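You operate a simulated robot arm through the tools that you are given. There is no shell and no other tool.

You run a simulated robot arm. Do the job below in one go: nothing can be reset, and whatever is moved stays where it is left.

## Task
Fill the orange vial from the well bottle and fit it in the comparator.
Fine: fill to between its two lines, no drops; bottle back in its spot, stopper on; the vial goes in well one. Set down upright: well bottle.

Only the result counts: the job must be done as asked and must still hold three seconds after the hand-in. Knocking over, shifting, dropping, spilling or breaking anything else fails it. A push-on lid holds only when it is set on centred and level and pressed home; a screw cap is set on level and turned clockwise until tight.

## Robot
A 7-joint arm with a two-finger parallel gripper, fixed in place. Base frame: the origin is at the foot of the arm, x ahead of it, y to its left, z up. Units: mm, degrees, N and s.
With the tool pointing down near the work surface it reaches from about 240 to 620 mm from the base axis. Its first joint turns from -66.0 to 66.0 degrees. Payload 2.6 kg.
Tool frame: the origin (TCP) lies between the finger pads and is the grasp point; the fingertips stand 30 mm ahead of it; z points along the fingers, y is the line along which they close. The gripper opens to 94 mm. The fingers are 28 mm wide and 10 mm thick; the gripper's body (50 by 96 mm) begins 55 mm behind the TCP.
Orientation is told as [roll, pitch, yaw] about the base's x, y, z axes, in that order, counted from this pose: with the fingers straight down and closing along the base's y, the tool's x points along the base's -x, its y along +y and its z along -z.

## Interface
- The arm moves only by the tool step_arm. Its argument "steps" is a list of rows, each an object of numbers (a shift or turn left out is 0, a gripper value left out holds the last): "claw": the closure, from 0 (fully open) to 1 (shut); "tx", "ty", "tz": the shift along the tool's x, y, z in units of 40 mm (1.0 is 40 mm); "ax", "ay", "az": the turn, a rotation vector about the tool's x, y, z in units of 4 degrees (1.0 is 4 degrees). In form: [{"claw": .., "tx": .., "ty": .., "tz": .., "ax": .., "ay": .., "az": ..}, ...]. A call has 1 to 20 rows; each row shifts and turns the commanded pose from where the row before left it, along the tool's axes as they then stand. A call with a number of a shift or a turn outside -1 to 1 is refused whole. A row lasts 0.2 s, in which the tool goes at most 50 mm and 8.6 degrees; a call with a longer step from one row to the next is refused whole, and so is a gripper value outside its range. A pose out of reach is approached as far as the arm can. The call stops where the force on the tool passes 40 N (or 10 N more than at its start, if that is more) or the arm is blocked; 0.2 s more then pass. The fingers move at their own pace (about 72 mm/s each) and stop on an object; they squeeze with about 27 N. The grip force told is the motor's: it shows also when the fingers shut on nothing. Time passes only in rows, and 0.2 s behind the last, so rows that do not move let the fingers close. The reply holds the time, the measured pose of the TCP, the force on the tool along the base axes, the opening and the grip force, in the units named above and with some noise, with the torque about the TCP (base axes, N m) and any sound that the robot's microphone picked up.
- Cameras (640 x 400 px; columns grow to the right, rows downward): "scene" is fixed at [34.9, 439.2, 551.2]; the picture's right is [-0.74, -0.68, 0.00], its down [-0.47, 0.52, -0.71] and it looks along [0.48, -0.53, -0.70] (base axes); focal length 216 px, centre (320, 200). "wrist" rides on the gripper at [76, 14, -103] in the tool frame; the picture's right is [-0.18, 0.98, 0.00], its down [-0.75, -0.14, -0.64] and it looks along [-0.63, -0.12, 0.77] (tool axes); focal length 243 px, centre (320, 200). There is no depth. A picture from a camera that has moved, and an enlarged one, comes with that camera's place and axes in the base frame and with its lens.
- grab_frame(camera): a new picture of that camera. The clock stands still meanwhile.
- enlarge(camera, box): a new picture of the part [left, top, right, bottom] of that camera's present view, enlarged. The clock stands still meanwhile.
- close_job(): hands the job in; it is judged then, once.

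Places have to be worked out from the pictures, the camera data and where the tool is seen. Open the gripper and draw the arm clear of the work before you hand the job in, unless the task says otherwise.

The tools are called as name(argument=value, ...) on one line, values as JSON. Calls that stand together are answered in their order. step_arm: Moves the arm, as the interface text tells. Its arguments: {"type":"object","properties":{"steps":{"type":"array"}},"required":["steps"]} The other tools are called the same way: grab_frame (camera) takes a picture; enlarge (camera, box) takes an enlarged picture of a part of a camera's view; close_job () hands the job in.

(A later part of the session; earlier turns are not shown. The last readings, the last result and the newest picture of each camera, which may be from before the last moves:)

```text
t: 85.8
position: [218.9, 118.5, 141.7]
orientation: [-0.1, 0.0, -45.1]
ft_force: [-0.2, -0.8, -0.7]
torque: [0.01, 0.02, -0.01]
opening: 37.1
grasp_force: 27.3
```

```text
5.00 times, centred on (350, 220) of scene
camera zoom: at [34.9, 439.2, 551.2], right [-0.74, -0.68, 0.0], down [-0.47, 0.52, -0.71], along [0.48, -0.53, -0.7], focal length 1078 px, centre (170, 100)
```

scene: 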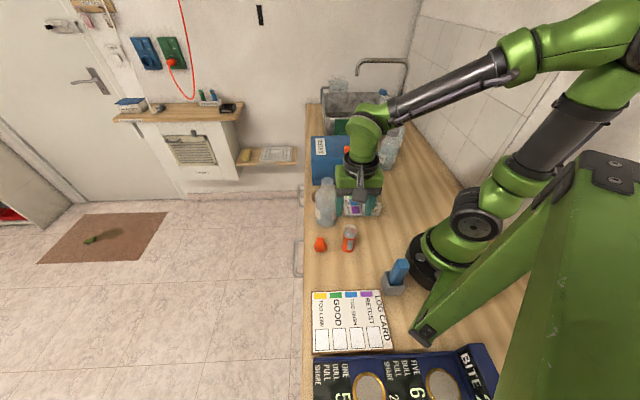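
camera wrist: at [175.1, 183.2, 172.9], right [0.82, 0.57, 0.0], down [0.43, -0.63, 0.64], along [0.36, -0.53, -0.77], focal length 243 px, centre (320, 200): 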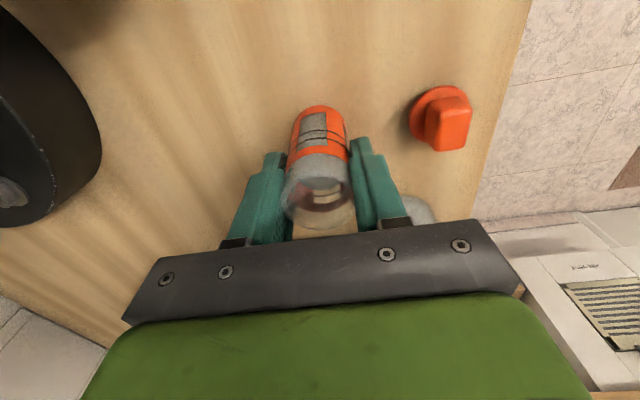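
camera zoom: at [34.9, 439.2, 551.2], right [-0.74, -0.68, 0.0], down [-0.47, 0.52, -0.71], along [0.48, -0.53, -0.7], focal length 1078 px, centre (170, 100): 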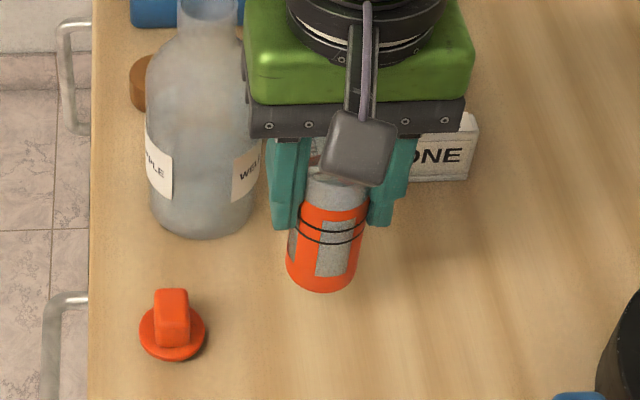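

The vial hangs upright in the grip. I carry it over to well one.

step_arm(steps=[{"tx": -0.15, "ty": -0.018}, {"tx": -0.3156, "ty": -0.037}, {"tx": -0.3156, "ty": -0.037}, {"tx": -0.3156, "ty": -0.04}, {"tx": -0.3156, "ty": -0.1}, {"tx": -0.3365, "ty": -0.2}, {"tx": -0.3365, "ty": -0.2192}, {"tx": -0.3365, "ty": -0.2192}, {"tx": -0.3365, "ty": -0.2192}, {"tx": -0.3, "ty": -0.25}, {"tx": -0.28, "ty": -0.279}, {"tx": -0.239, "ty": -0.279}, {"tx": -0.239, "ty": -0.279}, {"tx": -0.1358, "ty": -0.1814}, {}])

grab_frame(camera="wrist")

enlarge(camera="scene", box=[330, 160, 400, 225])

```text
t: 89.0
position: [263.2, -60.6, 140.9]
orientation: [-0.1, -0.1, -45.1]
ft_force: [0.5, 0.3, -0.6]
torque: [0.0, -0.01, 0.0]
opening: 37.1
grasp_force: 27.2
```

```text
taken
camera wrist: at [220.0, 4.5, 242.5], right [0.82, 0.57, 0.0], down [0.43, -0.63, 0.64], along [0.36, -0.53, -0.77], focal length 243 px, centre (320, 200)
```

wrist: 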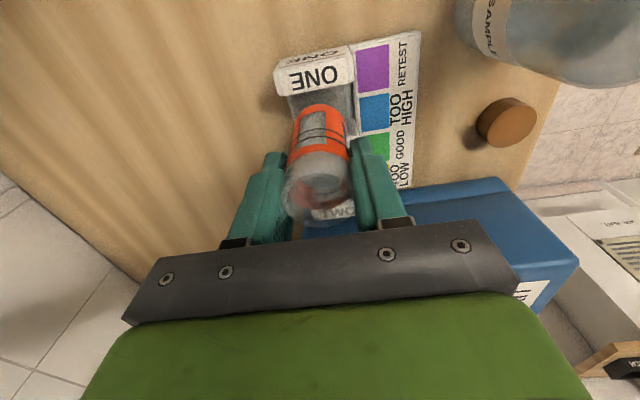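

```text
6.15 times, centred on (365, 192) of scene
camera zoom: at [34.9, 439.2, 551.2], right [-0.74, -0.68, 0.0], down [-0.47, 0.52, -0.71], along [0.48, -0.53, -0.7], focal length 1327 px, centre (43, 246)
```

zoom: 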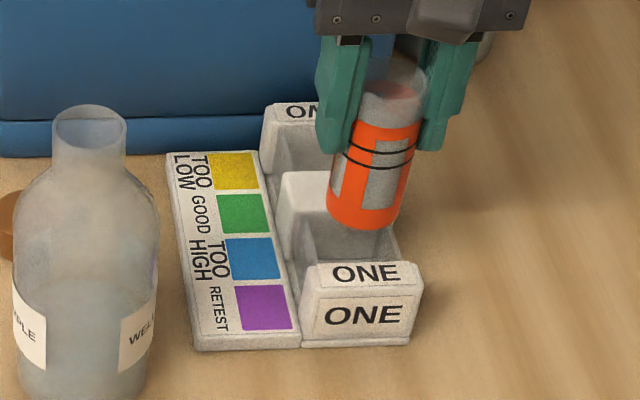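

The vial hangs above the comparator. I zoom with the wrist camera to check its base against the well opening.

enlarge(camera="wrist", box=[255, 40, 385, 140])

step_arm(steps=[{}])

step_arm(steps=[{}])

```text
4.00 times, centred on (320, 90) of wrist
camera zoom: at [220.0, 4.5, 242.5], right [0.82, 0.57, 0.0], down [0.43, -0.63, 0.64], along [0.36, -0.53, -0.77], focal length 970 px, centre (320, 640)
```

zoom: 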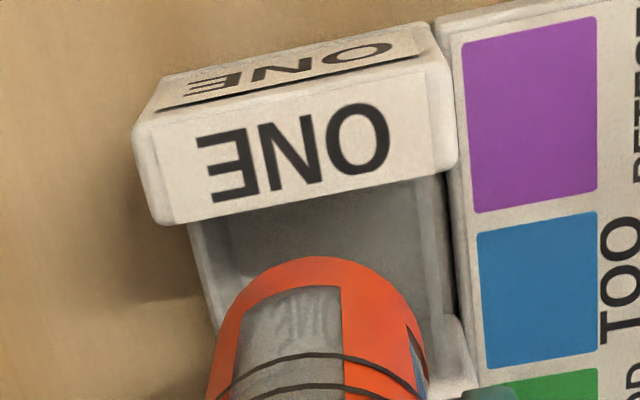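

```text
t: 89.4
position: [263.0, -59.0, 140.8]
orientation: [-0.1, 0.1, -45.1]
ft_force: [0.1, -0.5, -0.8]
torque: [0.02, -0.01, -0.01]
opening: 37.0
grasp_force: 27.3
```

```text
t: 89.8
position: [263.9, -59.8, 141.6]
orientation: [-0.1, 0.0, -45.0]
ft_force: [0.4, 0.4, -1.2]
torque: [0.01, 0.03, 0.0]
opening: 37.0
grasp_force: 26.5
```

The vial's base is aligned along the slot direction and about 2 mm short across it; I nudge it and lower until the base is just above the walls.

step_arm(steps=[{"tx": 0.0075, "ty": 0.05}, {"tz": 0.15}, {"tz": 0.15}, {"tz": 0.15}, {"tz": 0.05}, {}])

enlarge(camera="wrist", box=[255, 40, 385, 140])

enlarge(camera="scene", box=[345, 165, 395, 215])

```text
t: 91.2
position: [264.9, -57.0, 121.4]
orientation: [-0.1, 0.1, -45.0]
ft_force: [0.0, -0.5, -1.3]
torque: [0.02, 0.02, -0.02]
opening: 37.0
grasp_force: 26.8
```

```text
4.00 times, centred on (320, 90) of wrist
camera zoom: at [221.2, 6.6, 222.9], right [0.82, 0.57, 0.0], down [0.43, -0.63, 0.64], along [0.36, -0.53, -0.77], focal length 970 px, centre (320, 640)
```

zoom: 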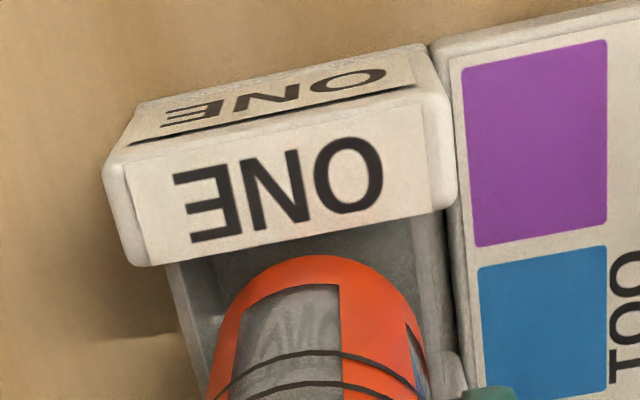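

```text
8.00 times, centred on (370, 190) of scene
camera zoom: at [34.9, 439.2, 551.2], right [-0.74, -0.68, 0.0], down [-0.47, 0.52, -0.71], along [0.48, -0.53, -0.7], focal length 1725 px, centre (-80, 280)
```

zoom: 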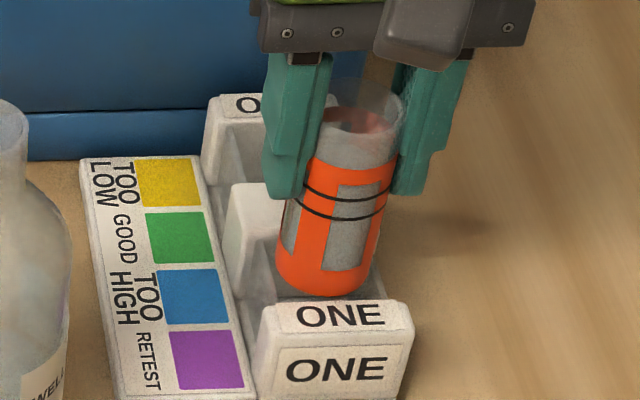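

Both views show the base aligned over the slot with a few millimetres of slack all round. I lower slowly into the well, watching the force.

step_arm(steps=[{"tz": 0.1}, {"tz": 0.1}, {"tz": 0.1}, {"tz": 0.1}, {"tz": 0.1}, {}])

```text
t: 92.6
position: [263.9, -58.2, 100.4]
orientation: [-0.1, 0.1, -45.0]
ft_force: [0.2, 0.7, -1.1]
torque: [-0.02, 0.02, 0.0]
opening: 37.0
grasp_force: 27.2
```

No contact, the base is ~15 mm below the wall tops. I go on.

step_arm(steps=[{"tz": 0.1}, {"tz": 0.1}, {"tz": 0.1}, {"tz": 0.05}, {}])

enlarge(camera="scene", box=[345, 165, 395, 215])

```text
t: 93.8
position: [264.0, -58.3, 87.8]
orientation: [-0.1, -0.1, -45.1]
ft_force: [0.1, 0.2, -0.8]
torque: [0.0, 0.01, 0.02]
opening: 37.0
grasp_force: 26.9
```

```text
8.00 times, centred on (370, 190) of scene
camera zoom: at [34.9, 439.2, 551.2], right [-0.74, -0.68, 0.0], down [-0.47, 0.52, -0.71], along [0.48, -0.53, -0.7], focal length 1725 px, centre (-80, 280)
```

zoom: 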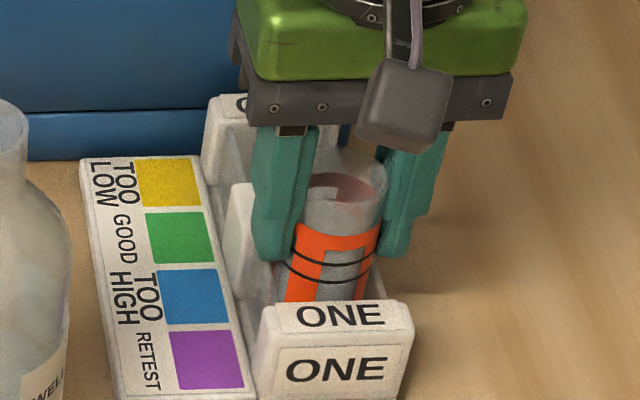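

step_arm(steps=[{"tz": 0.05}, {"tz": 0.05}, {"tz": 0.05}, {}])

```text
t: 94.8
position: [264.6, -57.5, 82.8]
orientation: [-0.1, 0.1, -45.0]
ft_force: [0.1, -0.2, 0.7]
torque: [-0.01, 0.0, -0.04]
opening: 37.0
grasp_force: 26.9
```

step_arm(steps=[{"tz": 0.025}, {"tz": 0.025}, {}])

```text
t: 95.6
position: [264.4, -58.1, 80.1]
orientation: [-0.1, -0.1, -44.9]
ft_force: [-1.0, -2.4, 17.7]
torque: [-0.34, 0.09, -0.1]
opening: 36.9
grasp_force: 26.5
```

Contact at 17.7 N with the base at about z≈9. I ease up slightly and look whether it is seated on the well floor.

step_arm(steps=[{"tz": -0.0125}, {}])

enlarge(camera="scene", box=[345, 165, 395, 215])

enlarge(camera="wrist", box=[240, 50, 400, 230])

```text
t: 96.2
position: [264.3, -57.6, 80.0]
orientation: [-0.1, 0.1, -45.0]
ft_force: [0.3, 0.7, 2.6]
torque: [0.0, -0.11, 0.0]
opening: 37.0
grasp_force: 27.2
```

```text
8.00 times, centred on (370, 190) of scene
camera zoom: at [34.9, 439.2, 551.2], right [-0.74, -0.68, 0.0], down [-0.47, 0.52, -0.71], along [0.48, -0.53, -0.7], focal length 1725 px, centre (-80, 280)
```

zoom: 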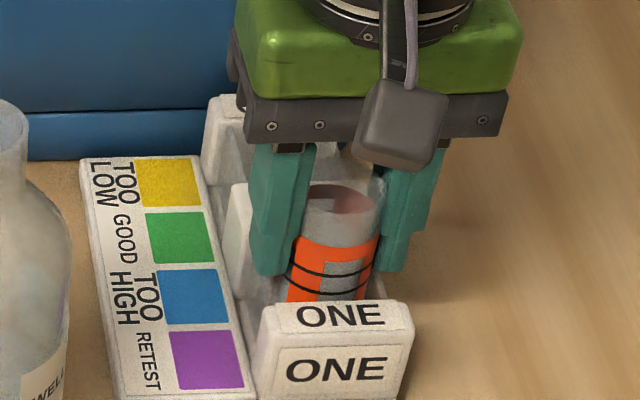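

```text
2.22 times, centred on (320, 140) of wrist
camera zoom: at [220.7, 6.6, 181.2], right [0.82, 0.57, 0.0], down [0.44, -0.63, 0.64], along [0.36, -0.53, -0.77], focal length 539 px, centre (320, 333)
```

zoom: 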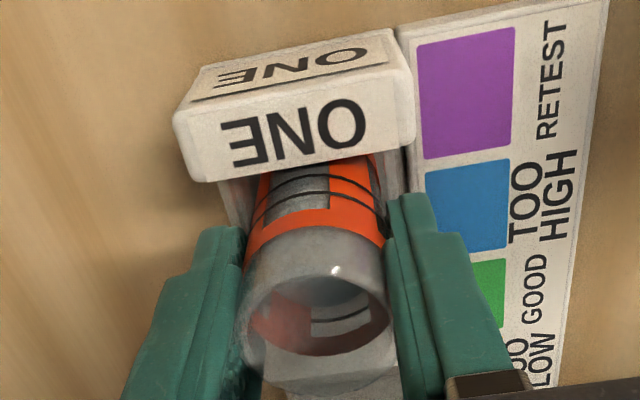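

The vial sits between the ONE wall and the middle block, resting on the well floor. I release it.

step_arm(steps=[{"claw": 0.58}, {"claw": 0.52}, {"claw": 0.45}, {"claw": 0.36}, {}])

enlarge(camera="wrist", box=[240, 50, 400, 230])

```text
t: 97.4
position: [263.9, -57.8, 79.7]
orientation: [0.0, 0.0, -45.0]
ft_force: [0.0, 0.6, 0.6]
torque: [0.0, 0.05, 0.03]
opening: 60.2
grasp_force: 0.1
```

```text
2.22 times, centred on (320, 140) of wrist
camera zoom: at [221.1, 6.3, 181.6], right [0.82, 0.57, 0.0], down [0.43, -0.63, 0.64], along [0.36, -0.53, -0.77], focal length 539 px, centre (320, 333)
```

zoom: 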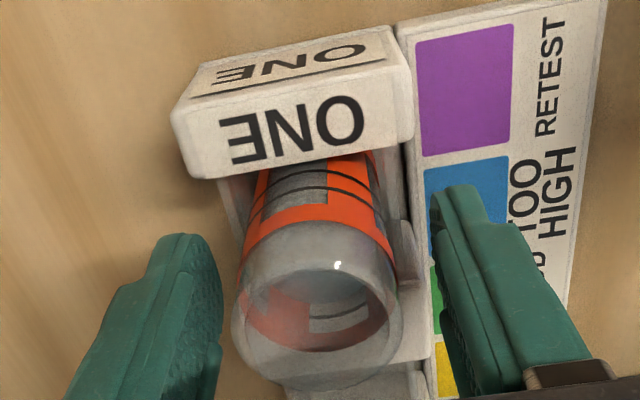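

The vial stands free in well one. I withdraw straight up and look at it.

step_arm(steps=[{"tz": -0.2}, {"tz": -0.4}, {"tz": -0.5}, {"tz": -0.5}, {"tz": -0.5}, {"tz": -0.5}, {"tz": -0.5}])

enlarge(camera="wrist", box=[260, 60, 380, 180])

enlarge(camera="scene", box=[345, 165, 395, 215])

```text
t: 99.0
position: [264.4, -58.0, 204.8]
orientation: [-0.1, 0.1, -45.1]
ft_force: [0.1, -0.3, 0.5]
torque: [0.0, -0.03, -0.01]
opening: 60.1
grasp_force: 0.0
```

```text
3.33 times, centred on (320, 120) of wrist
camera zoom: at [221.1, 6.3, 305.5], right [0.82, 0.57, 0.0], down [0.43, -0.63, 0.64], along [0.36, -0.53, -0.77], focal length 809 px, centre (320, 467)
```

zoom: 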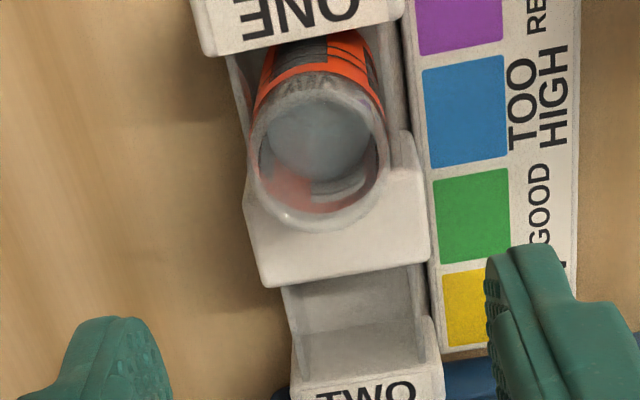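

```text
8.00 times, centred on (370, 190) of scene
camera zoom: at [34.9, 439.2, 551.2], right [-0.74, -0.68, 0.0], down [-0.47, 0.52, -0.71], along [0.48, -0.53, -0.7], focal length 1725 px, centre (-80, 280)
```

zoom: 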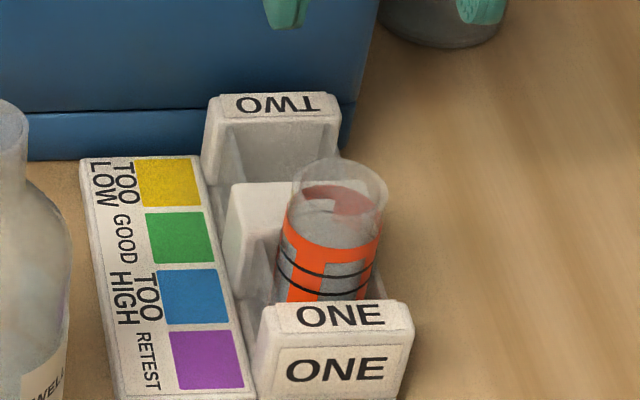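

The vial stands upright in well one with its rim clear above the walls. Now the stopper: its grip block looks about 20 mm wide along (1,1) and ~28 mm long along the counter. I zoom on it for heights.

enlarge(camera="scene", box=[304, 230, 340, 256])

step_arm(steps=[{"tx": 0.35, "ty": 0.3, "tz": -0.2}, {"tx": 0.35, "ty": 0.35, "tz": -0.2}, {"tx": 0.35, "ty": 0.4, "tz": -0.2}, {"tx": 0.35, "ty": 0.45}, {"tx": 0.35, "ty": 0.5}, {"tx": 0.35, "ty": 0.5}, {"tx": 0.35, "ty": 0.5}, {"tx": 0.35, "ty": 0.5}, {"tx": 0.35, "ty": 0.5}, {"tx": 0.3, "ty": 0.35}])

```text
15.38 times, centred on (322, 243) of scene
camera zoom: at [34.9, 439.2, 551.2], right [-0.74, -0.68, 0.0], down [-0.47, 0.52, -0.71], along [0.48, -0.53, -0.7], focal length 3318 px, centre (289, -462)
```

zoom: 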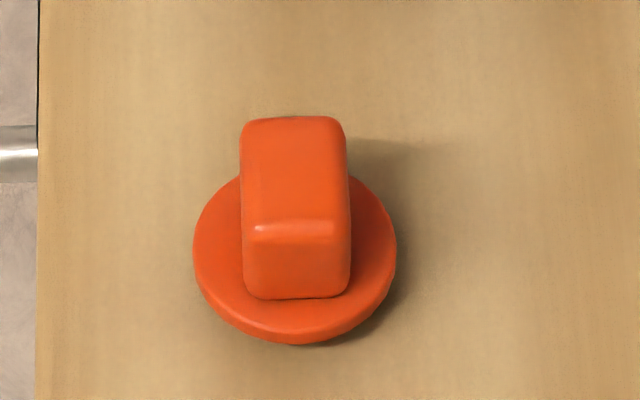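

```text
t: 101.2
position: [289.3, 163.1, 228.1]
orientation: [-0.2, -0.1, -45.0]
ft_force: [-0.4, 0.4, -0.5]
torque: [0.03, -0.02, -0.02]
opening: 60.4
grasp_force: 0.1
```

The stopper stands on its short plug: flange top z≈12, grip block from z≈12 to ≈35, 20×25 mm. I take a wrist view from here to fix its position.

grab_frame(camera="wrist")

step_arm(steps=[{}])

```text
taken
camera wrist: at [246.4, 227.4, 329.4], right [0.83, 0.56, 0.0], down [0.43, -0.63, 0.64], along [0.36, -0.53, -0.77], focal length 243 px, centre (320, 200)
```

wrist: 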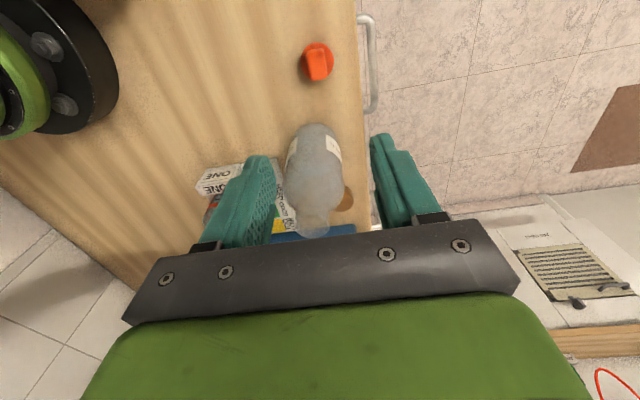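

```text
t: 101.6
position: [289.3, 163.0, 226.6]
orientation: [0.0, 0.1, -45.0]
ft_force: [0.3, 0.0, -0.4]
torque: [0.01, 0.01, 0.02]
opening: 60.1
grasp_force: 0.2
```

enlarge(camera="wrist", box=[297, 35, 341, 90])

```text
7.27 times, centred on (319, 62) of wrist
camera zoom: at [246.3, 227.2, 329.4], right [0.82, 0.57, 0.0], down [0.43, -0.63, 0.64], along [0.36, -0.53, -0.77], focal length 1764 px, centre (327, 1200)
```

zoom: 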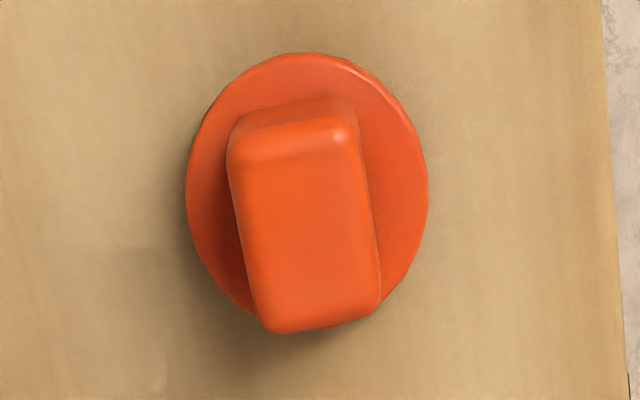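

The stopper centre comes out at about (276.5,177.5) with the block aligned to the tool. I move over it and lower to z≈110 to check centring between the fingers.

step_arm(steps=[{"tx": 0.243, "ty": 0.005}, {"tx": 0.243, "ty": 0.004}, {"tz": 0.6}, {"tz": 0.6}, {"tz": 0.6}, {"tz": 0.6}, {"tz": 0.5}, {}])

grab_frame(camera="wrist")

enlarge(camera="scene", box=[285, 200, 365, 260])

```text
t: 103.4
position: [277.0, 176.1, 110.7]
orientation: [0.0, 0.0, -45.0]
ft_force: [0.6, 0.2, -0.6]
torque: [0.02, 0.04, -0.01]
opening: 60.1
grasp_force: 0.1
```

```text
taken
camera wrist: at [233.4, 240.4, 212.4], right [0.83, 0.56, 0.0], down [0.43, -0.63, 0.64], along [0.36, -0.53, -0.77], focal length 243 px, centre (320, 200)
```

wrist: 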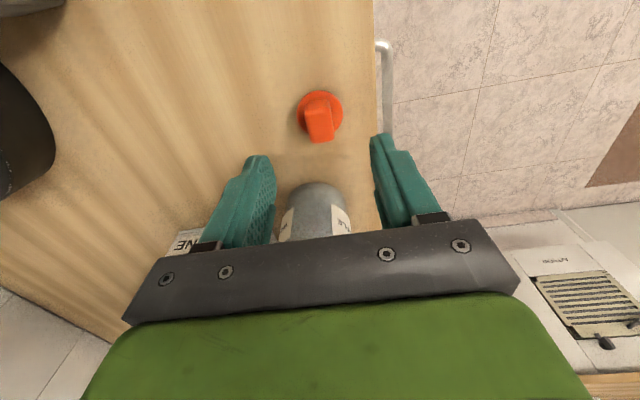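

```text
6.67 times, centred on (325, 230) of scene
camera zoom: at [34.9, 439.2, 551.2], right [-0.74, -0.68, 0.0], down [-0.47, 0.52, -0.71], along [0.48, -0.53, -0.7], focal length 1438 px, centre (287, 0)
```

zoom: 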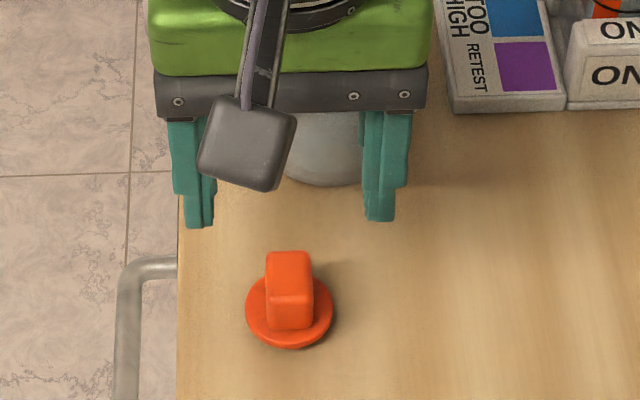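

enlarge(camera="wrist", box=[285, 80, 355, 150])

step_arm(steps=[{}])

step_arm(steps=[{}])

```text
5.71 times, centred on (320, 115) of wrist
camera zoom: at [233.4, 240.4, 212.4], right [0.83, 0.56, 0.0], down [0.43, -0.63, 0.64], along [0.36, -0.53, -0.77], focal length 1386 px, centre (320, 686)
```

zoom: 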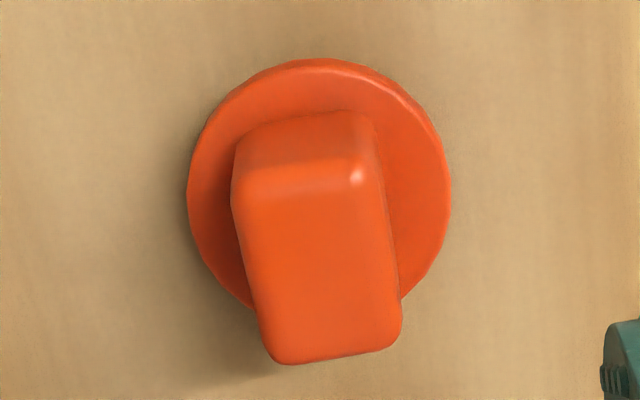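

```text
t: 103.8
position: [276.3, 176.1, 111.0]
orientation: [-0.1, 0.0, -45.0]
ft_force: [-0.1, 0.6, 0.0]
torque: [0.0, 0.04, 0.03]
opening: 59.9
grasp_force: 0.1
```

```text
t: 104.2
position: [276.6, 175.8, 111.4]
orientation: [-0.1, 0.0, -45.0]
ft_force: [0.0, -0.3, 0.2]
torque: [-0.02, -0.02, 0.0]
opening: 60.2
grasp_force: 0.1
```

The stopper is about 2 mm off along the tool x only. I correct and lower so the fingertips come just above the flange (TCP z≈46).

step_arm(steps=[{"tx": 0.05, "ty": 0.0125}, {"tz": 0.4}, {"tz": 0.4}, {"tz": 0.4}, {"tz": 0.3}, {"tz": 0.125}, {}])

enlarge(camera="wrist", box=[240, 110, 400, 230])

enlarge(camera="scene", box=[295, 215, 355, 260])

```text
t: 105.8
position: [275.9, 178.3, 48.0]
orientation: [-0.1, 0.0, -45.1]
ft_force: [0.4, 0.4, 0.0]
torque: [0.02, -0.02, 0.0]
opening: 60.1
grasp_force: 0.1
```

```text
3.33 times, centred on (320, 170) of wrist
camera zoom: at [231.9, 242.5, 148.2], right [0.82, 0.57, 0.0], down [0.43, -0.63, 0.64], along [0.36, -0.53, -0.77], focal length 809 px, centre (320, 300)
```

zoom: 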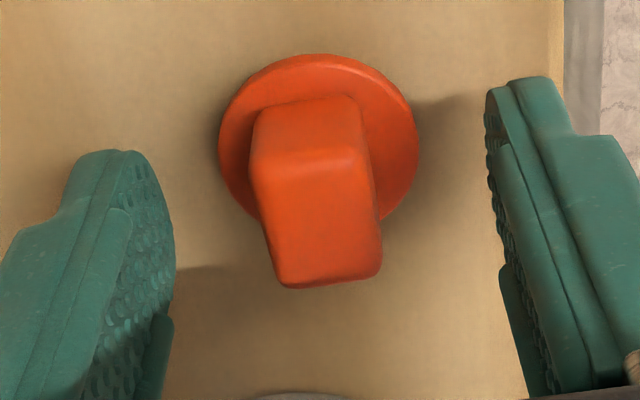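

```text
8.89 times, centred on (325, 238) of scene
camera zoom: at [34.9, 439.2, 551.2], right [-0.74, -0.68, 0.0], down [-0.47, 0.52, -0.71], along [0.48, -0.53, -0.7], focal length 1917 px, centre (276, -133)
```

zoom: 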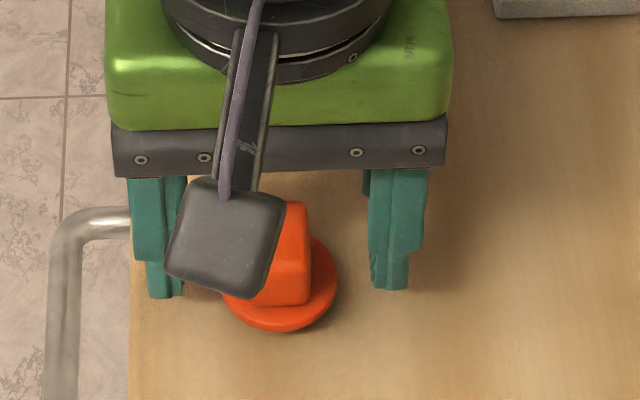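

The block sits midway between the fingers. I lower 2 mm more and close on the grip block.

step_arm(steps=[{"tz": 0.05}, {}, {"claw": 0.6}, {"claw": 0.72}, {"claw": 1}, {"claw": 1}, {"claw": 1}])

enlarge(camera="wrist", box=[240, 110, 400, 230])

```text
t: 107.4
position: [274.8, 178.9, 45.8]
orientation: [-0.1, 0.0, -45.0]
ft_force: [0.1, 0.2, -0.6]
torque: [0.01, 0.0, -0.01]
opening: 18.3
grasp_force: 26.6
```

```text
3.33 times, centred on (320, 170) of wrist
camera zoom: at [232.0, 242.6, 146.3], right [0.82, 0.57, 0.0], down [0.43, -0.63, 0.64], along [0.36, -0.53, -0.77], focal length 809 px, centre (320, 300)
```

zoom: 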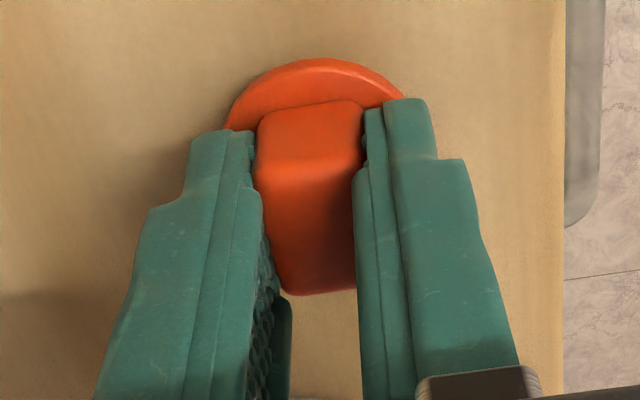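

The stopper is gripped (18.3 mm, 26.6 N). I lift it straight up and carry it, at height, to above the vial in well one.

step_arm(steps=[{"tz": -0.1}, {"tz": -0.3}, {"tz": -0.5}, {"tz": -0.6}, {"tz": -0.6}, {"tz": -0.6}, {"tz": -0.6}, {"tz": -0.6}, {"tz": -0.5}, {}])

enlarge(camera="scene", box=[285, 150, 385, 230])

```text
t: 109.6
position: [275.6, 178.5, 221.1]
orientation: [-0.1, 0.0, -45.0]
ft_force: [0.2, 0.2, 1.0]
torque: [-0.02, 0.02, 0.01]
opening: 18.4
grasp_force: 26.5
```

```text
5.00 times, centred on (335, 190) of scene
camera zoom: at [34.9, 439.2, 551.2], right [-0.74, -0.68, 0.0], down [-0.47, 0.52, -0.71], along [0.48, -0.53, -0.7], focal length 1078 px, centre (245, 250)
```

zoom: 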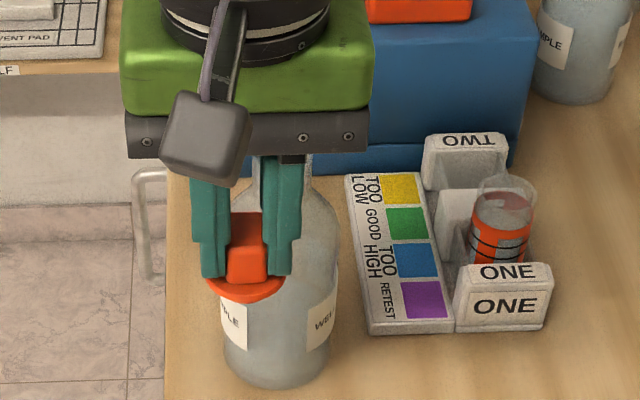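

step_arm(steps=[{"tx": -0.2, "ty": -0.22}, {"tx": -0.3965, "ty": -0.4368}, {"tx": -0.3965, "ty": -0.4368}, {"tx": -0.3965, "ty": -0.4368}, {"tx": -0.3965, "ty": -0.4368}, {"tx": -0.3965, "ty": -0.4368}, {"tx": -0.3965, "ty": -0.4368}, {"tx": -0.3965, "ty": -0.4368}, {"tx": -0.3965, "ty": -0.4368}, {"tx": -0.3965, "ty": -0.4368}, {"tx": -0.1965, "ty": -0.2163}, {}])

grab_frame(camera="wrist")

enlarge(camera="scene", box=[340, 140, 400, 210])

```text
t: 112.2
position: [263.5, -57.5, 220.1]
orientation: [-0.1, 0.0, -44.9]
ft_force: [0.0, 0.5, 0.0]
torque: [0.01, 0.0, -0.01]
opening: 18.4
grasp_force: 26.8
```

```text
taken
camera wrist: at [220.9, 6.2, 321.8], right [0.82, 0.57, 0.0], down [0.43, -0.63, 0.64], along [0.36, -0.53, -0.77], focal length 243 px, centre (320, 200)
```

wrist: 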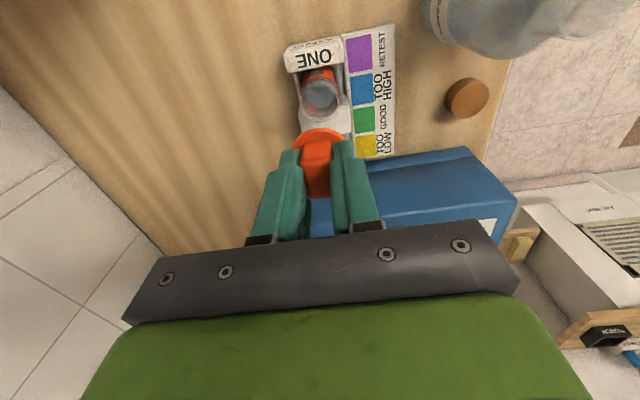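

```text
5.71 times, centred on (370, 175) of scene
camera zoom: at [34.9, 439.2, 551.2], right [-0.74, -0.68, 0.0], down [-0.47, 0.52, -0.71], along [0.48, -0.53, -0.7], focal length 1232 px, centre (34, 343)
```

zoom: 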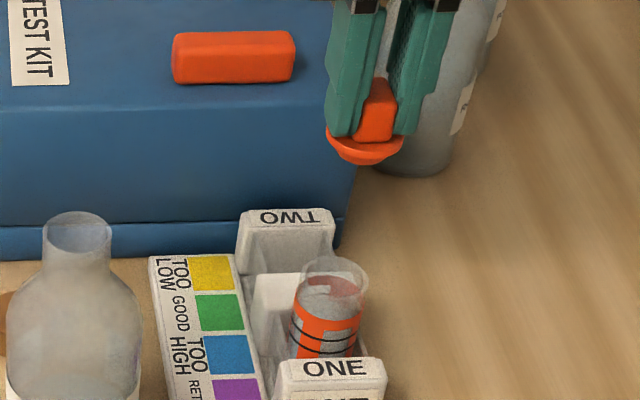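

enlarge(camera="wrist", box=[290, 60, 350, 120])

enlarge(camera="wrist", box=[280, 115, 360, 175])

enlarge(camera="scene", box=[360, 148, 400, 175])

enlarge(camera="scene", box=[350, 180, 390, 207])

```text
6.67 times, centred on (320, 90) of wrist
camera zoom: at [220.9, 6.2, 321.8], right [0.82, 0.57, 0.0], down [0.43, -0.63, 0.64], along [0.36, -0.53, -0.77], focal length 1618 px, centre (320, 933)
```

zoom: 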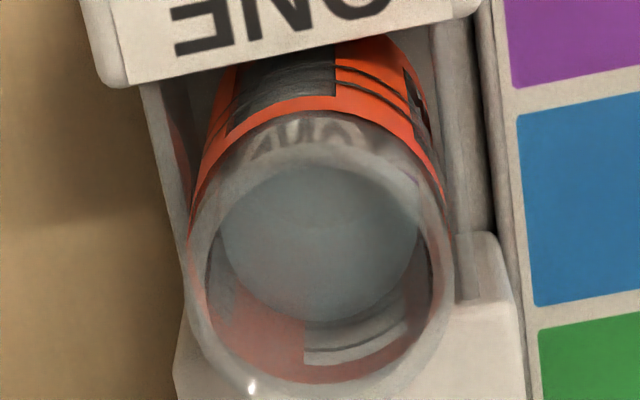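

```text
6.67 times, centred on (320, 145) of wrist
camera zoom: at [220.9, 6.2, 321.8], right [0.82, 0.57, 0.0], down [0.43, -0.63, 0.64], along [0.36, -0.53, -0.77], focal length 1618 px, centre (320, 567)
```

zoom: 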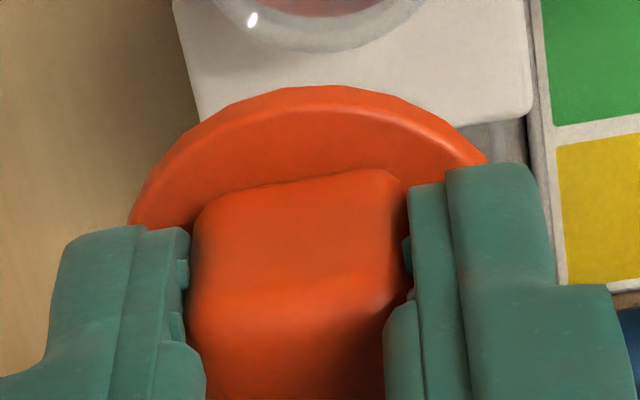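

```text
14.81 times, centred on (380, 162) of scene
camera zoom: at [34.9, 439.2, 551.2], right [-0.74, -0.68, 0.0], down [-0.47, 0.52, -0.71], along [0.48, -0.53, -0.7], focal length 3195 px, centre (-569, 770)
```

zoom: 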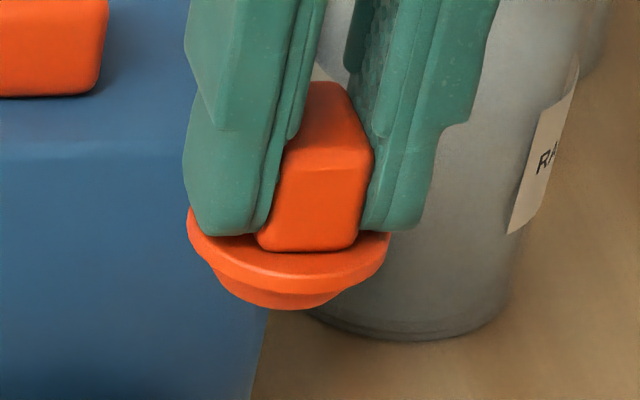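

```text
14.81 times, centred on (370, 194) of scene
camera zoom: at [34.9, 439.2, 551.2], right [-0.74, -0.68, 0.0], down [-0.47, 0.52, -0.71], along [0.48, -0.53, -0.7], focal length 3195 px, centre (-421, 296)
```

zoom: 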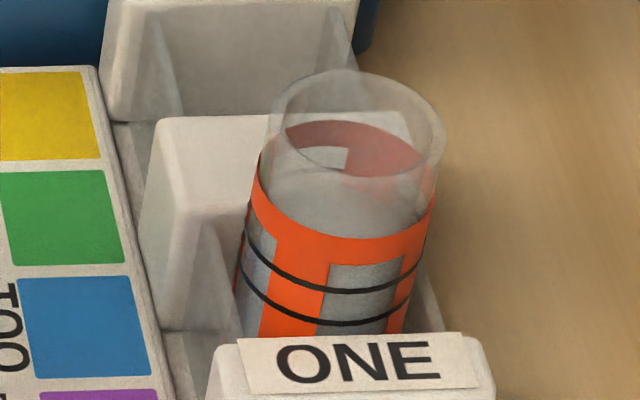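

I want to double-check the water level from this lower viewing angle, so I zoom on the vial's upper part.

enlarge(camera="scene", box=[362, 184, 382, 197])

enlarge(camera="scene", box=[358, 193, 388, 212])

```text
16.00 times, centred on (372, 190) of scene
camera zoom: at [34.9, 439.2, 551.2], right [-0.74, -0.68, 0.0], down [-0.47, 0.52, -0.71], along [0.48, -0.53, -0.7], focal length 3451 px, centre (-512, 352)
```

zoom: 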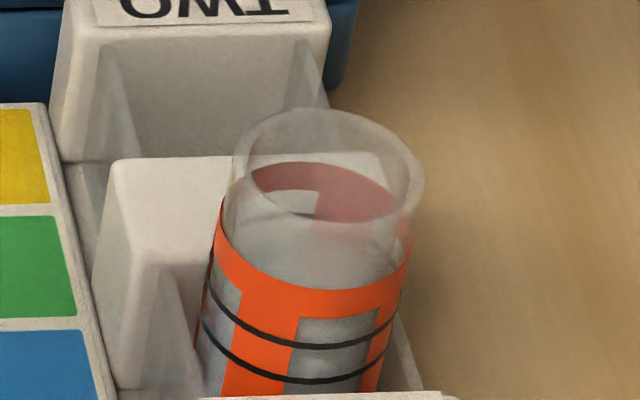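

```text
16.00 times, centred on (373, 202) of scene
camera zoom: at [34.9, 439.2, 551.2], right [-0.74, -0.68, 0.0], down [-0.47, 0.52, -0.71], along [0.48, -0.53, -0.7], focal length 3451 px, centre (-528, 160)
```

zoom: 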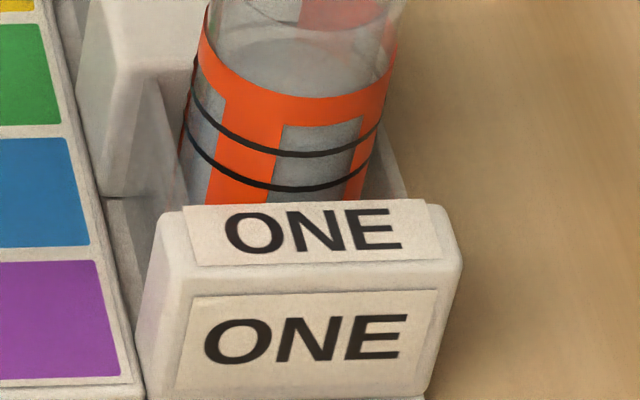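

enlarge(camera="scene", box=[366, 186, 376, 193])

enlarge(camera="wrist", box=[308, 82, 334, 100])

```text
16.00 times, centred on (371, 190) of scene
camera zoom: at [34.9, 439.2, 551.2], right [-0.74, -0.68, 0.0], down [-0.47, 0.52, -0.71], along [0.48, -0.53, -0.7], focal length 3451 px, centre (-496, 368)
```

zoom: 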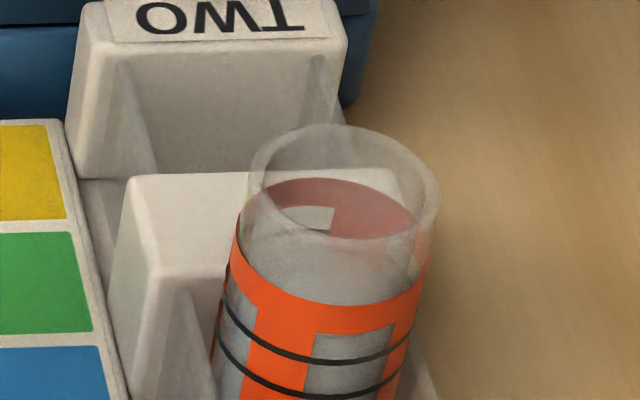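

```text
16.00 times, centred on (321, 91) of wrist
camera zoom: at [220.9, 6.2, 321.8], right [0.82, 0.57, 0.0], down [0.43, -0.63, 0.64], along [0.36, -0.53, -0.77], focal length 3882 px, centre (304, 1944)
```

zoom: 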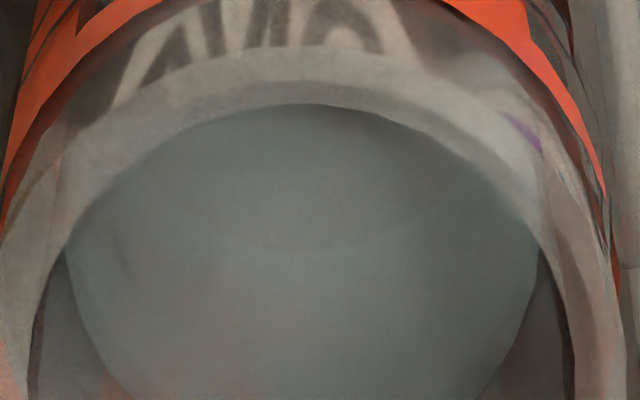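

enlarge(camera="wrist", box=[306, 100, 336, 118])

```text
16.00 times, centred on (321, 109) of wrist
camera zoom: at [220.9, 6.2, 321.8], right [0.82, 0.57, 0.0], down [0.43, -0.63, 0.64], along [0.36, -0.53, -0.77], focal length 3882 px, centre (304, 1656)
```

zoom: 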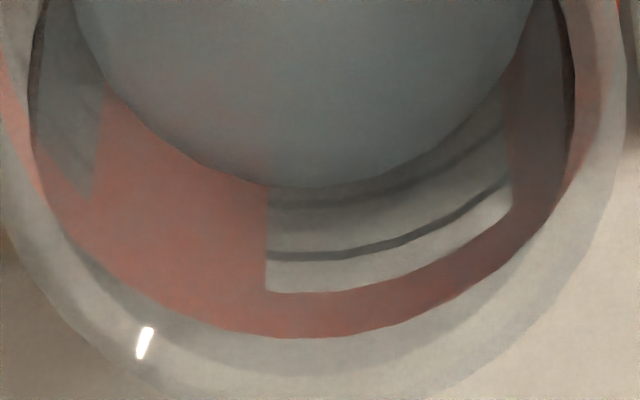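

The level reads between the lines from every angle I can get. I now lower the stopper to about 8 mm above the rim so its alignment can be compared directly with the vial mouth.

step_arm(steps=[{"tx": 0.02}, {"tz": 0.4}, {"tz": 0.4}, {"tz": 0.4}, {"tz": 0.4}, {"tz": 0.3}, {}])

enlarge(camera="scene", box=[352, 165, 392, 205])

enlarge(camera="wrist", box=[270, 80, 370, 180])

```text
t: 113.8
position: [263.7, -57.6, 143.7]
orientation: [0.0, 0.1, -45.0]
ft_force: [0.6, -0.9, 1.0]
torque: [-0.04, 0.0, 0.01]
opening: 18.1
grasp_force: 27.0
```

```text
10.00 times, centred on (372, 185) of scene
camera zoom: at [34.9, 439.2, 551.2], right [-0.74, -0.68, 0.0], down [-0.47, 0.52, -0.71], along [0.48, -0.53, -0.7], focal length 2157 px, centre (-200, 350)
```

zoom: 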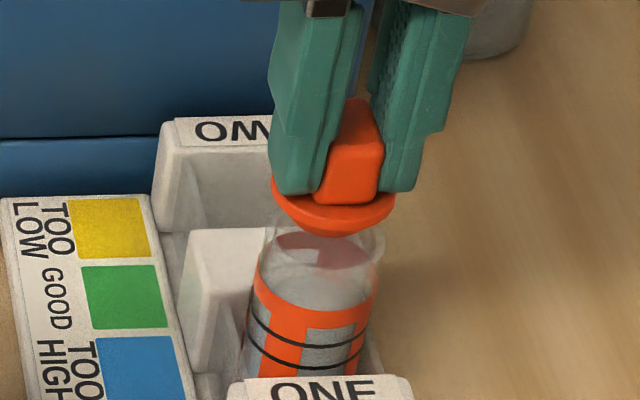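

```text
4.00 times, centred on (320, 130) of wrist
camera zoom: at [220.2, 7.3, 246.0], right [0.83, 0.56, 0.0], down [0.43, -0.63, 0.64], along [0.36, -0.53, -0.77], focal length 970 px, centre (320, 480)
```

zoom: 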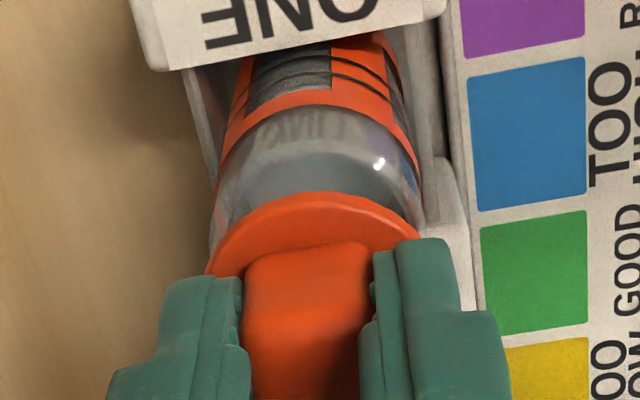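

The sideways alignment looks right; to settle the alignment along the slot I lower to about 3 mm above the rim and zoom in at full magnification.

step_arm(steps=[{"tz": 0.075}, {"tz": 0.075}, {}])

enlarge(camera="scene", box=[354, 174, 390, 198])

enlarge(camera="wrist", box=[285, 85, 355, 145])

```text
t: 114.6
position: [263.4, -56.9, 137.7]
orientation: [-0.1, 0.0, -44.9]
ft_force: [0.2, 0.3, 0.4]
torque: [-0.02, 0.01, -0.02]
opening: 18.0
grasp_force: 26.9
```

```text
16.00 times, centred on (372, 186) of scene
camera zoom: at [34.9, 439.2, 551.2], right [-0.74, -0.68, 0.0], down [-0.47, 0.52, -0.71], along [0.48, -0.53, -0.7], focal length 3451 px, centre (-512, 424)
```

zoom: 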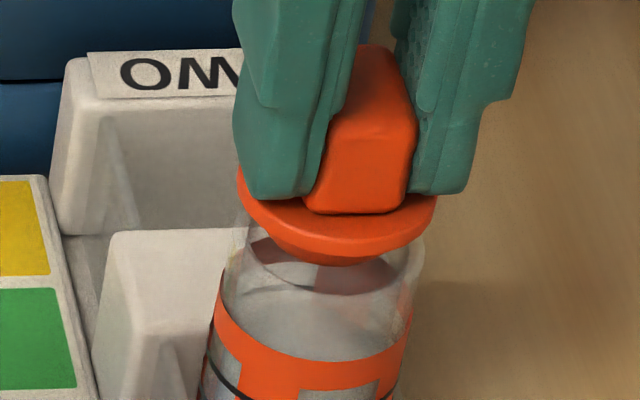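

```text
6.67 times, centred on (320, 115) of wrist
camera zoom: at [220.0, 7.3, 240.2], right [0.82, 0.57, 0.0], down [0.43, -0.63, 0.64], along [0.36, -0.53, -0.77], focal length 1618 px, centre (320, 767)
```

zoom: 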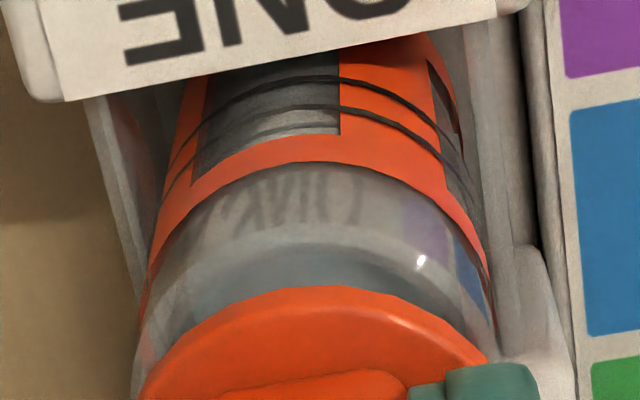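

Comparing the flange's near edge with the rim's near edge in the wrist view (and the scene view likewise), the stopper is about 3 mm too far along the slot away from the ONE wall. I shift it 3.2 mm toward the ONE wall and look again.

step_arm(steps=[{"tx": 0.04}, {"tx": 0.04}, {}])

enlarge(camera="scene", box=[354, 174, 390, 198])

enlarge(camera="wrist", box=[285, 85, 355, 145])

```text
t: 115.4
position: [262.0, -55.7, 138.6]
orientation: [-0.2, 0.1, -45.0]
ft_force: [0.0, -0.7, -0.6]
torque: [-0.03, -0.02, 0.02]
opening: 18.0
grasp_force: 27.0
```

```text
16.00 times, centred on (372, 186) of scene
camera zoom: at [34.9, 439.2, 551.2], right [-0.74, -0.68, 0.0], down [-0.47, 0.52, -0.71], along [0.48, -0.53, -0.7], focal length 3451 px, centre (-512, 424)
```

zoom: 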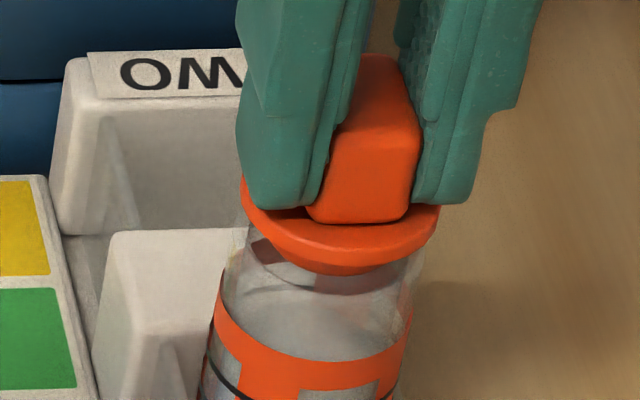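

```text
6.67 times, centred on (320, 115) of wrist
camera zoom: at [218.0, 9.2, 240.2], right [0.82, 0.57, 0.0], down [0.43, -0.63, 0.64], along [0.36, -0.53, -0.77], focal length 1618 px, centre (320, 767)
```

zoom: 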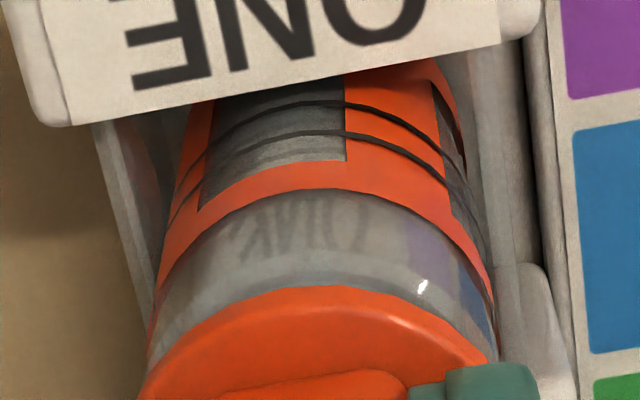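

Aligned better in both views. I now lower in 1 mm steps and feel for contact.

step_arm(steps=[{"tz": 0.025}, {"tz": 0.025}, {}])

step_arm(steps=[{"tz": 0.0125}, {"tz": 0.0125}, {}])

```text
t: 116.2
position: [260.3, -54.8, 136.0]
orientation: [-0.1, -0.2, -45.0]
ft_force: [0.3, -0.8, 0.3]
torque: [-0.03, 0.0, 0.0]
opening: 18.3
grasp_force: 27.2
```

```text
t: 117.0
position: [261.0, -55.6, 135.9]
orientation: [-0.1, 0.0, -45.1]
ft_force: [-0.1, 0.0, 0.3]
torque: [-0.01, -0.01, 0.02]
opening: 18.2
grasp_force: 26.7
```

step_arm(steps=[{"tz": 0.0125}, {"tz": 0.0125}, {}])

step_arm(steps=[{"tz": 0.0125}, {"tz": 0.0125}, {}])

enlarge(camera="scene", box=[354, 174, 390, 198])

```text
t: 117.8
position: [260.5, -55.2, 136.1]
orientation: [-0.1, 0.0, -45.0]
ft_force: [-0.1, -0.5, -0.3]
torque: [0.01, -0.03, 0.02]
opening: 18.3
grasp_force: 27.6
```

```text
t: 118.6
position: [260.8, -54.9, 133.9]
orientation: [-0.2, 0.0, -45.0]
ft_force: [0.3, 0.7, -0.6]
torque: [0.01, -0.03, 0.01]
opening: 18.1
grasp_force: 27.2
```

```text
16.00 times, centred on (372, 186) of scene
camera zoom: at [34.9, 439.2, 551.2], right [-0.74, -0.68, 0.0], down [-0.47, 0.52, -0.71], along [0.48, -0.53, -0.7], focal length 3451 px, centre (-512, 424)
```

zoom: 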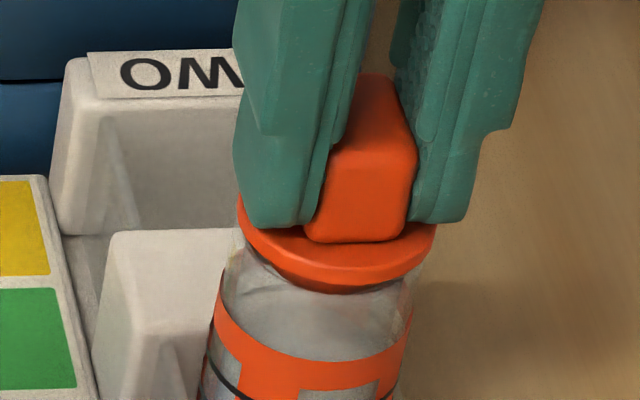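

The plug's lower edge is now at the rim with no contact force, and both views look concentric. I continue in half-millimetre steps.

step_arm(steps=[{"tz": 0.0125}, {"tz": 0.0125}, {}])

step_arm(steps=[{"tz": 0.0125}, {"tz": 0.0125}, {}])

```text
t: 119.4
position: [260.4, -55.1, 133.6]
orientation: [-0.2, 0.0, -45.0]
ft_force: [0.1, 0.0, -0.6]
torque: [0.0, 0.02, -0.02]
opening: 18.4
grasp_force: 27.3
```

```text
t: 120.2
position: [260.9, -56.0, 132.5]
orientation: [-0.1, 0.0, -45.0]
ft_force: [-0.1, -0.1, 0.2]
torque: [-0.01, 0.01, -0.01]
opening: 18.2
grasp_force: 27.1
```

step_arm(steps=[{"tz": 0.0125}, {"tz": 0.0125}, {}])

enlarge(camera="scene", box=[354, 174, 390, 198])

enlarge(camera="wrist", box=[285, 85, 355, 145])

```text
t: 121.0
position: [261.9, -55.2, 132.2]
orientation: [0.0, 0.1, -44.9]
ft_force: [-0.1, 0.4, 0.7]
torque: [-0.01, -0.02, 0.02]
opening: 18.3
grasp_force: 27.1
```

```text
16.00 times, centred on (372, 186) of scene
camera zoom: at [34.9, 439.2, 551.2], right [-0.74, -0.68, 0.0], down [-0.47, 0.52, -0.71], along [0.48, -0.53, -0.7], focal length 3451 px, centre (-512, 424)
```

zoom: 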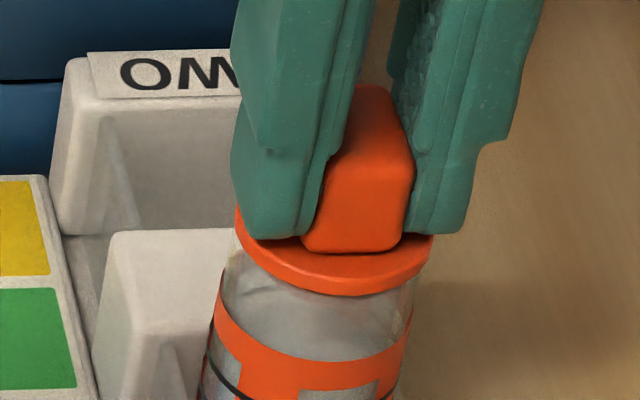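

```text
6.67 times, centred on (320, 115) of wrist
camera zoom: at [218.0, 9.1, 232.5], right [0.82, 0.57, 0.0], down [0.43, -0.63, 0.64], along [0.36, -0.53, -0.77], focal length 1618 px, centre (320, 767)
```

zoom: 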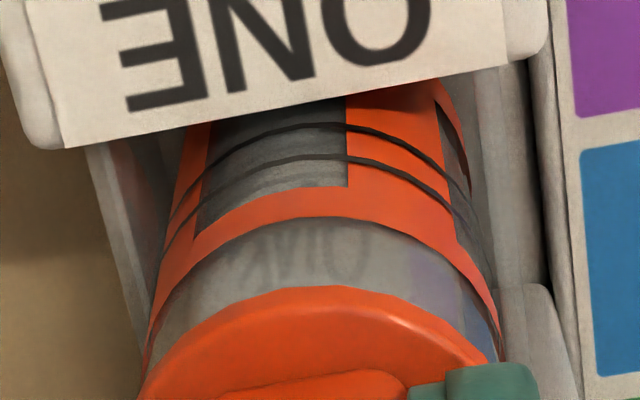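

The plug has gone into the mouth without touching, so it is centred. I continue down to press it home.

step_arm(steps=[{"tz": 0.0125}, {"tz": 0.0125}, {}])

step_arm(steps=[{"tz": 0.0125}, {"tz": 0.0125}, {}])

```text
t: 121.8
position: [261.2, -55.6, 130.0]
orientation: [-0.1, 0.0, -45.0]
ft_force: [-0.8, -0.4, 0.2]
torque: [-0.02, 0.0, 0.03]
opening: 18.1
grasp_force: 27.2
```

```text
t: 122.6
position: [262.0, -54.3, 129.5]
orientation: [-0.2, 0.0, -44.9]
ft_force: [1.0, -0.2, -0.1]
torque: [0.02, 0.01, -0.02]
opening: 18.0
grasp_force: 27.0
```

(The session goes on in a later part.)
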